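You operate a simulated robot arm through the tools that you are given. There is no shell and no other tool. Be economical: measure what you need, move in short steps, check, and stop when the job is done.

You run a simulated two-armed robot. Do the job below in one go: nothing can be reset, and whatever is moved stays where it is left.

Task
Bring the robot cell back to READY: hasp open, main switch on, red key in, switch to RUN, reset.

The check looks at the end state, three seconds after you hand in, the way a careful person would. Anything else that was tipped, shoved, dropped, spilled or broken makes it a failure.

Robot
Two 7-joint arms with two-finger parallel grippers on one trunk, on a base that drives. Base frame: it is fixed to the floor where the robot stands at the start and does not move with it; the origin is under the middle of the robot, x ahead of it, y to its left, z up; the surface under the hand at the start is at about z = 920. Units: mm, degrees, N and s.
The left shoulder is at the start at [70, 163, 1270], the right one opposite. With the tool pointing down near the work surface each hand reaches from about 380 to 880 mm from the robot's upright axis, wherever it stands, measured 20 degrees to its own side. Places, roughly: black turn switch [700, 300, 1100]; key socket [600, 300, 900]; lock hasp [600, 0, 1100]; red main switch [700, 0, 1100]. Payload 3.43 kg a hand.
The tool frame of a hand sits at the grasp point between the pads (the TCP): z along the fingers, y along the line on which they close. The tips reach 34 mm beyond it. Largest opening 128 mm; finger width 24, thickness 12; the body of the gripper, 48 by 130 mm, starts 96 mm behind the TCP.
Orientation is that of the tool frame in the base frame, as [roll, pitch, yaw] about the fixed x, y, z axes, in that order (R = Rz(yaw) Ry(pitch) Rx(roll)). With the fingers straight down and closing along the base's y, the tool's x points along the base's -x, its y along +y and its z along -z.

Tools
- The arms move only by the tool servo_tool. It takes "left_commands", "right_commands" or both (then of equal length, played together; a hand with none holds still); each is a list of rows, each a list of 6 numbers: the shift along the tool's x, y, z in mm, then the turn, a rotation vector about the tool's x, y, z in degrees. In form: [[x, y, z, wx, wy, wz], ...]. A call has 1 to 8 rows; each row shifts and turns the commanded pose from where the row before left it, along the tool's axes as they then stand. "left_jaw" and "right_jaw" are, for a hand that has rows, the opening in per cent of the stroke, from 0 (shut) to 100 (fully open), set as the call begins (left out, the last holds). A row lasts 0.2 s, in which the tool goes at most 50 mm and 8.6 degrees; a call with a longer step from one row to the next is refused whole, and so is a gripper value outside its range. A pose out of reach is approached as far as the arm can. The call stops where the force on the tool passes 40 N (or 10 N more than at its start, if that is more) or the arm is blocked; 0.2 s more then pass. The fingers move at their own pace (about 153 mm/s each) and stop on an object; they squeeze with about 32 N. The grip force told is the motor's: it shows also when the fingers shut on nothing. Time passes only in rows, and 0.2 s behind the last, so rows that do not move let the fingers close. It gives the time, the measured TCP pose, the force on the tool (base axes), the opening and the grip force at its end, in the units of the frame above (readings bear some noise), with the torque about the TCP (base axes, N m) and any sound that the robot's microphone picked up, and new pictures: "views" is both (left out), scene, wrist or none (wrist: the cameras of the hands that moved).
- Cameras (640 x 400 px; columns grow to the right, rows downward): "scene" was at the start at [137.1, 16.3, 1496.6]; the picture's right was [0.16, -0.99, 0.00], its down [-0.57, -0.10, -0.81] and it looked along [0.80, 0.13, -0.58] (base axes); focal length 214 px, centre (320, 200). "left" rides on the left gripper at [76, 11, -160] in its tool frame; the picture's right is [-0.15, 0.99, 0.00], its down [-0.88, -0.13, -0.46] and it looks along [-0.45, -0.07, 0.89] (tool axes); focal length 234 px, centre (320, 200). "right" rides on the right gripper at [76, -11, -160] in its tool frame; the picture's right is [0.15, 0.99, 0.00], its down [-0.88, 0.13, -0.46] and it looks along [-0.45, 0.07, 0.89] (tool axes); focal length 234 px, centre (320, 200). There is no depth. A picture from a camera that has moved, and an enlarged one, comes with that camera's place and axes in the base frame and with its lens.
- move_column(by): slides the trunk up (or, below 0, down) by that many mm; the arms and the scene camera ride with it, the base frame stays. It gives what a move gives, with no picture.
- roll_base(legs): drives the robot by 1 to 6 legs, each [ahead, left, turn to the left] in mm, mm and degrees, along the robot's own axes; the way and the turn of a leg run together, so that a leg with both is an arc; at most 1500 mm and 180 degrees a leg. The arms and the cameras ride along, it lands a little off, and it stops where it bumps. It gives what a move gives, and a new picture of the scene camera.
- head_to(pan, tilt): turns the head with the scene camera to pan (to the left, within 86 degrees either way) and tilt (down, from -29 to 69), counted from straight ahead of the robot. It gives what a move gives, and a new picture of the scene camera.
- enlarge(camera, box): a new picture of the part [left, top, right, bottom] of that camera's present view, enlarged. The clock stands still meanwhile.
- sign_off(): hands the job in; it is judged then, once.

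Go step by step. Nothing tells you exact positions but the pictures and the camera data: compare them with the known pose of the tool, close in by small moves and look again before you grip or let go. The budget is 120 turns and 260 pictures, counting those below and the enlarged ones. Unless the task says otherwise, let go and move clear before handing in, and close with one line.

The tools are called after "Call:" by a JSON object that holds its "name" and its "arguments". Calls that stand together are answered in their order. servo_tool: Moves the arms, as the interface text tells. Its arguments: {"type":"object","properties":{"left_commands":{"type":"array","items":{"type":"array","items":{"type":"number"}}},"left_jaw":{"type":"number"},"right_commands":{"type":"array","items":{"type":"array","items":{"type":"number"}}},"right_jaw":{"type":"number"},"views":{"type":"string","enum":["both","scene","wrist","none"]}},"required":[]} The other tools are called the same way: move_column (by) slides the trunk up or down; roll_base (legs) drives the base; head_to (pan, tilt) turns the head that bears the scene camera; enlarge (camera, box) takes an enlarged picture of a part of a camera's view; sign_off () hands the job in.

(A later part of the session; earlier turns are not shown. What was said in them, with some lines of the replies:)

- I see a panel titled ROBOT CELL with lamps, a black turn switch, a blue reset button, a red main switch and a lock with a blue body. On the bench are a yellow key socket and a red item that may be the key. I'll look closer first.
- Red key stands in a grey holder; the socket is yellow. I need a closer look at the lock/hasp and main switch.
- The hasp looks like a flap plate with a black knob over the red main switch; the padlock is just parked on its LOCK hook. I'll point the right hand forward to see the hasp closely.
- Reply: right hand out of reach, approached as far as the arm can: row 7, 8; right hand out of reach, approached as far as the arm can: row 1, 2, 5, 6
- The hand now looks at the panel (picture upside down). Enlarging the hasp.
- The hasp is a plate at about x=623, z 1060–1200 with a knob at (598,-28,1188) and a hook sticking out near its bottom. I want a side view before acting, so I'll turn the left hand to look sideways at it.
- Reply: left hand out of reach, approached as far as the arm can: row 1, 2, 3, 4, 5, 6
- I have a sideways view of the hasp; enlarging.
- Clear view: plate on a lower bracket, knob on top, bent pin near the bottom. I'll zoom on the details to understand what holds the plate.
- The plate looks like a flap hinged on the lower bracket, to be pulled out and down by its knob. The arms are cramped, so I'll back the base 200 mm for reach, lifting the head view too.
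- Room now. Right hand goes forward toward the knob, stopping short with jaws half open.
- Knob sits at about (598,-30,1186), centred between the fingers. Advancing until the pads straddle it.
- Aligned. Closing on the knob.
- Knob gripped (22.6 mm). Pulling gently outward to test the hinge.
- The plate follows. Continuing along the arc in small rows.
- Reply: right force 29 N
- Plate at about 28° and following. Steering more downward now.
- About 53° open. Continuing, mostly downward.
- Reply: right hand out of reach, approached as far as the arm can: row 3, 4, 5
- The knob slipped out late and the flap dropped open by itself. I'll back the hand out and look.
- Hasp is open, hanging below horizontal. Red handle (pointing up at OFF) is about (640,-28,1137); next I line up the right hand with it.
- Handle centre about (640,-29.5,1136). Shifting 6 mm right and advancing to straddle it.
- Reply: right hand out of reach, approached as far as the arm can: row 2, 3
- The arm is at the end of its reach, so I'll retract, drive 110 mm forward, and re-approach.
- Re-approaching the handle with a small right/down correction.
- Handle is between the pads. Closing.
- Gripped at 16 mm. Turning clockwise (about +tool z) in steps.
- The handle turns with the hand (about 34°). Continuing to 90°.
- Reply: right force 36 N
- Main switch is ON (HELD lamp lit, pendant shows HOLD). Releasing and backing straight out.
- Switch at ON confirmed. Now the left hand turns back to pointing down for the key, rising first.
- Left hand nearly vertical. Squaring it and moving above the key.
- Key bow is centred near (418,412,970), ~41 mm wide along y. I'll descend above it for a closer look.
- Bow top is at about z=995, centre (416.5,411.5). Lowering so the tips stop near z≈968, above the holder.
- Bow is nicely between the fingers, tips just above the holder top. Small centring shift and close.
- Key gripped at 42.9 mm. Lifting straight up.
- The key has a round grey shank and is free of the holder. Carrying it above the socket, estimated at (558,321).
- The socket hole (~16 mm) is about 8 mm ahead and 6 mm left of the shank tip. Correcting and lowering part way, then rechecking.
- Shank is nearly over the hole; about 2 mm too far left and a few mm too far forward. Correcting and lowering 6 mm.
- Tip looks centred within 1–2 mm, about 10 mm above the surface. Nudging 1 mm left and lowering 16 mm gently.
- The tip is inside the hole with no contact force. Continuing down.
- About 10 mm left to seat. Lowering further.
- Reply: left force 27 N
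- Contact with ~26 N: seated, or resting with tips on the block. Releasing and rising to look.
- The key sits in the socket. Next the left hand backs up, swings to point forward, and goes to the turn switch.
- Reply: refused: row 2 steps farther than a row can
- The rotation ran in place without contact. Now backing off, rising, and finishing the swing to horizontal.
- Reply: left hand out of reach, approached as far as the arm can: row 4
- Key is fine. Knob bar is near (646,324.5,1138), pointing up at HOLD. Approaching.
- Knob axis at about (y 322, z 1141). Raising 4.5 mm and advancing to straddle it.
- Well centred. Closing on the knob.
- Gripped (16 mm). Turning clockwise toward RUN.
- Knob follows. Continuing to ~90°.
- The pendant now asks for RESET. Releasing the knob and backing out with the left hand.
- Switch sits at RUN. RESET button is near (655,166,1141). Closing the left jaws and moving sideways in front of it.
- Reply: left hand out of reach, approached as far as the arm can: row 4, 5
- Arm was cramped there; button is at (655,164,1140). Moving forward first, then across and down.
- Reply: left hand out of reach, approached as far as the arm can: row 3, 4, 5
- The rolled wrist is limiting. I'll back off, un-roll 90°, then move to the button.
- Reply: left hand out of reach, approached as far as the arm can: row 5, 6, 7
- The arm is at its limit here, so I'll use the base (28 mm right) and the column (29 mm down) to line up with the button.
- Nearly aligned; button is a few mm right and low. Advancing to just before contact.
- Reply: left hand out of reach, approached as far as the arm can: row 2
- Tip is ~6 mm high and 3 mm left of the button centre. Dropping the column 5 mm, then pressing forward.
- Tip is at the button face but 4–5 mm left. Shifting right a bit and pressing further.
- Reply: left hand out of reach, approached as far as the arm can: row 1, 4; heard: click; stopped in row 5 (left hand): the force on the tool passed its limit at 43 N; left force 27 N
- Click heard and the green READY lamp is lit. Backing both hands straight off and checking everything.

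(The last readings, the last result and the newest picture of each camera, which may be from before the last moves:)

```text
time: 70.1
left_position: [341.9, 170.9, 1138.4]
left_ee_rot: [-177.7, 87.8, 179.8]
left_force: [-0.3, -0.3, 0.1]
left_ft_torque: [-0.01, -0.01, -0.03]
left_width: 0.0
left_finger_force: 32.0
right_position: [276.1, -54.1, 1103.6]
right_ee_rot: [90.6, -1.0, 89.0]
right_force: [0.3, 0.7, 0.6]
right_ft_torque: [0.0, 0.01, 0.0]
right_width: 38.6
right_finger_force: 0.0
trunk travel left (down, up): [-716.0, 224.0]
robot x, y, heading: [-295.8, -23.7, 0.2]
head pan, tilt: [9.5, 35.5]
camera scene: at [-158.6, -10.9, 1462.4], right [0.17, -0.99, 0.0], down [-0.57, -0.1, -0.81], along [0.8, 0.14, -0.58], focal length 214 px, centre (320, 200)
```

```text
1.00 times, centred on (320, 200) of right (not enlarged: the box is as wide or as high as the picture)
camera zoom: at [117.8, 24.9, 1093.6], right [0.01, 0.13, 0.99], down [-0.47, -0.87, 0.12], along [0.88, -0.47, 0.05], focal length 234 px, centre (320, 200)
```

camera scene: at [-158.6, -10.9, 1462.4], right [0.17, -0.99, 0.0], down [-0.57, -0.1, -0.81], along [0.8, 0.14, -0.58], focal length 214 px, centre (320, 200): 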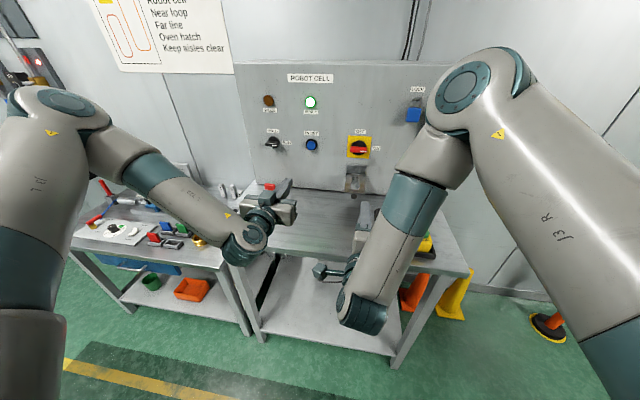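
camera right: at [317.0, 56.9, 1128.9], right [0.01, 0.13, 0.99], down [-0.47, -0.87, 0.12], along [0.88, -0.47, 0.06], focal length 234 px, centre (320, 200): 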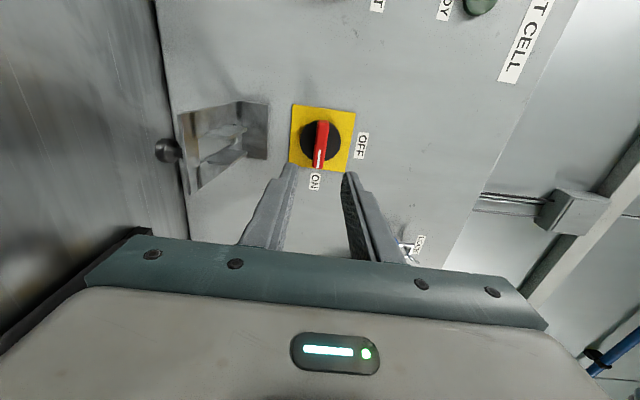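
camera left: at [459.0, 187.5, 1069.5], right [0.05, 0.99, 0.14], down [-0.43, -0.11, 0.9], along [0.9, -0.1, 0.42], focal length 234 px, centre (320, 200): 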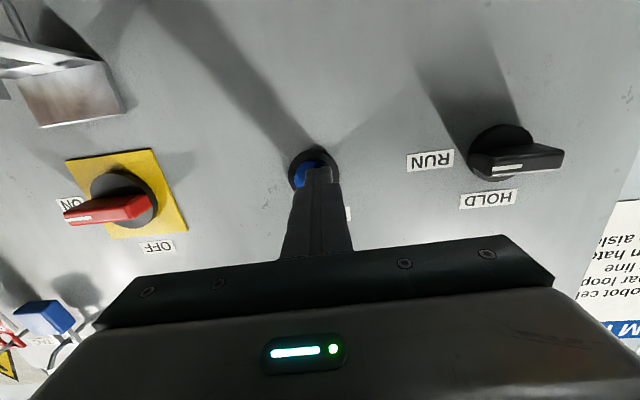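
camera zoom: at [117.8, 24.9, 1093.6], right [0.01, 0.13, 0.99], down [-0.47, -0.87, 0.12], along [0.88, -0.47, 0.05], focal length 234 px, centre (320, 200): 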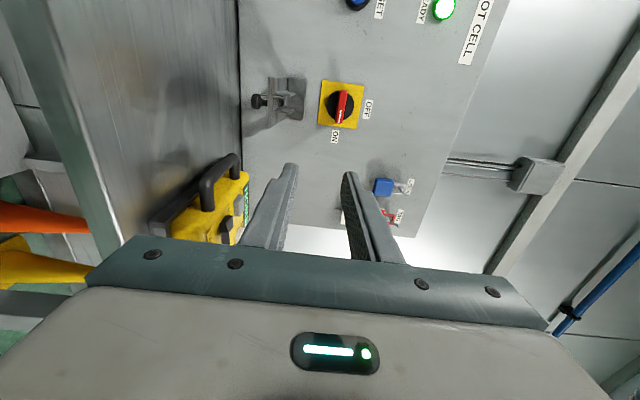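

READY is lit, HELD is off, the hasp hangs open, the main switch is ON, the key is in and the knob is at RUN. Both hands are clear, so I'm handing in.

Call:
{"name": "sign_off", "arguments": {}}

```text
The job is handed in.
```

The cell is back at READY and handed in: hasp open, main switch on, red key in, switch at RUN and reset pressed, with the green READY lamp lit.
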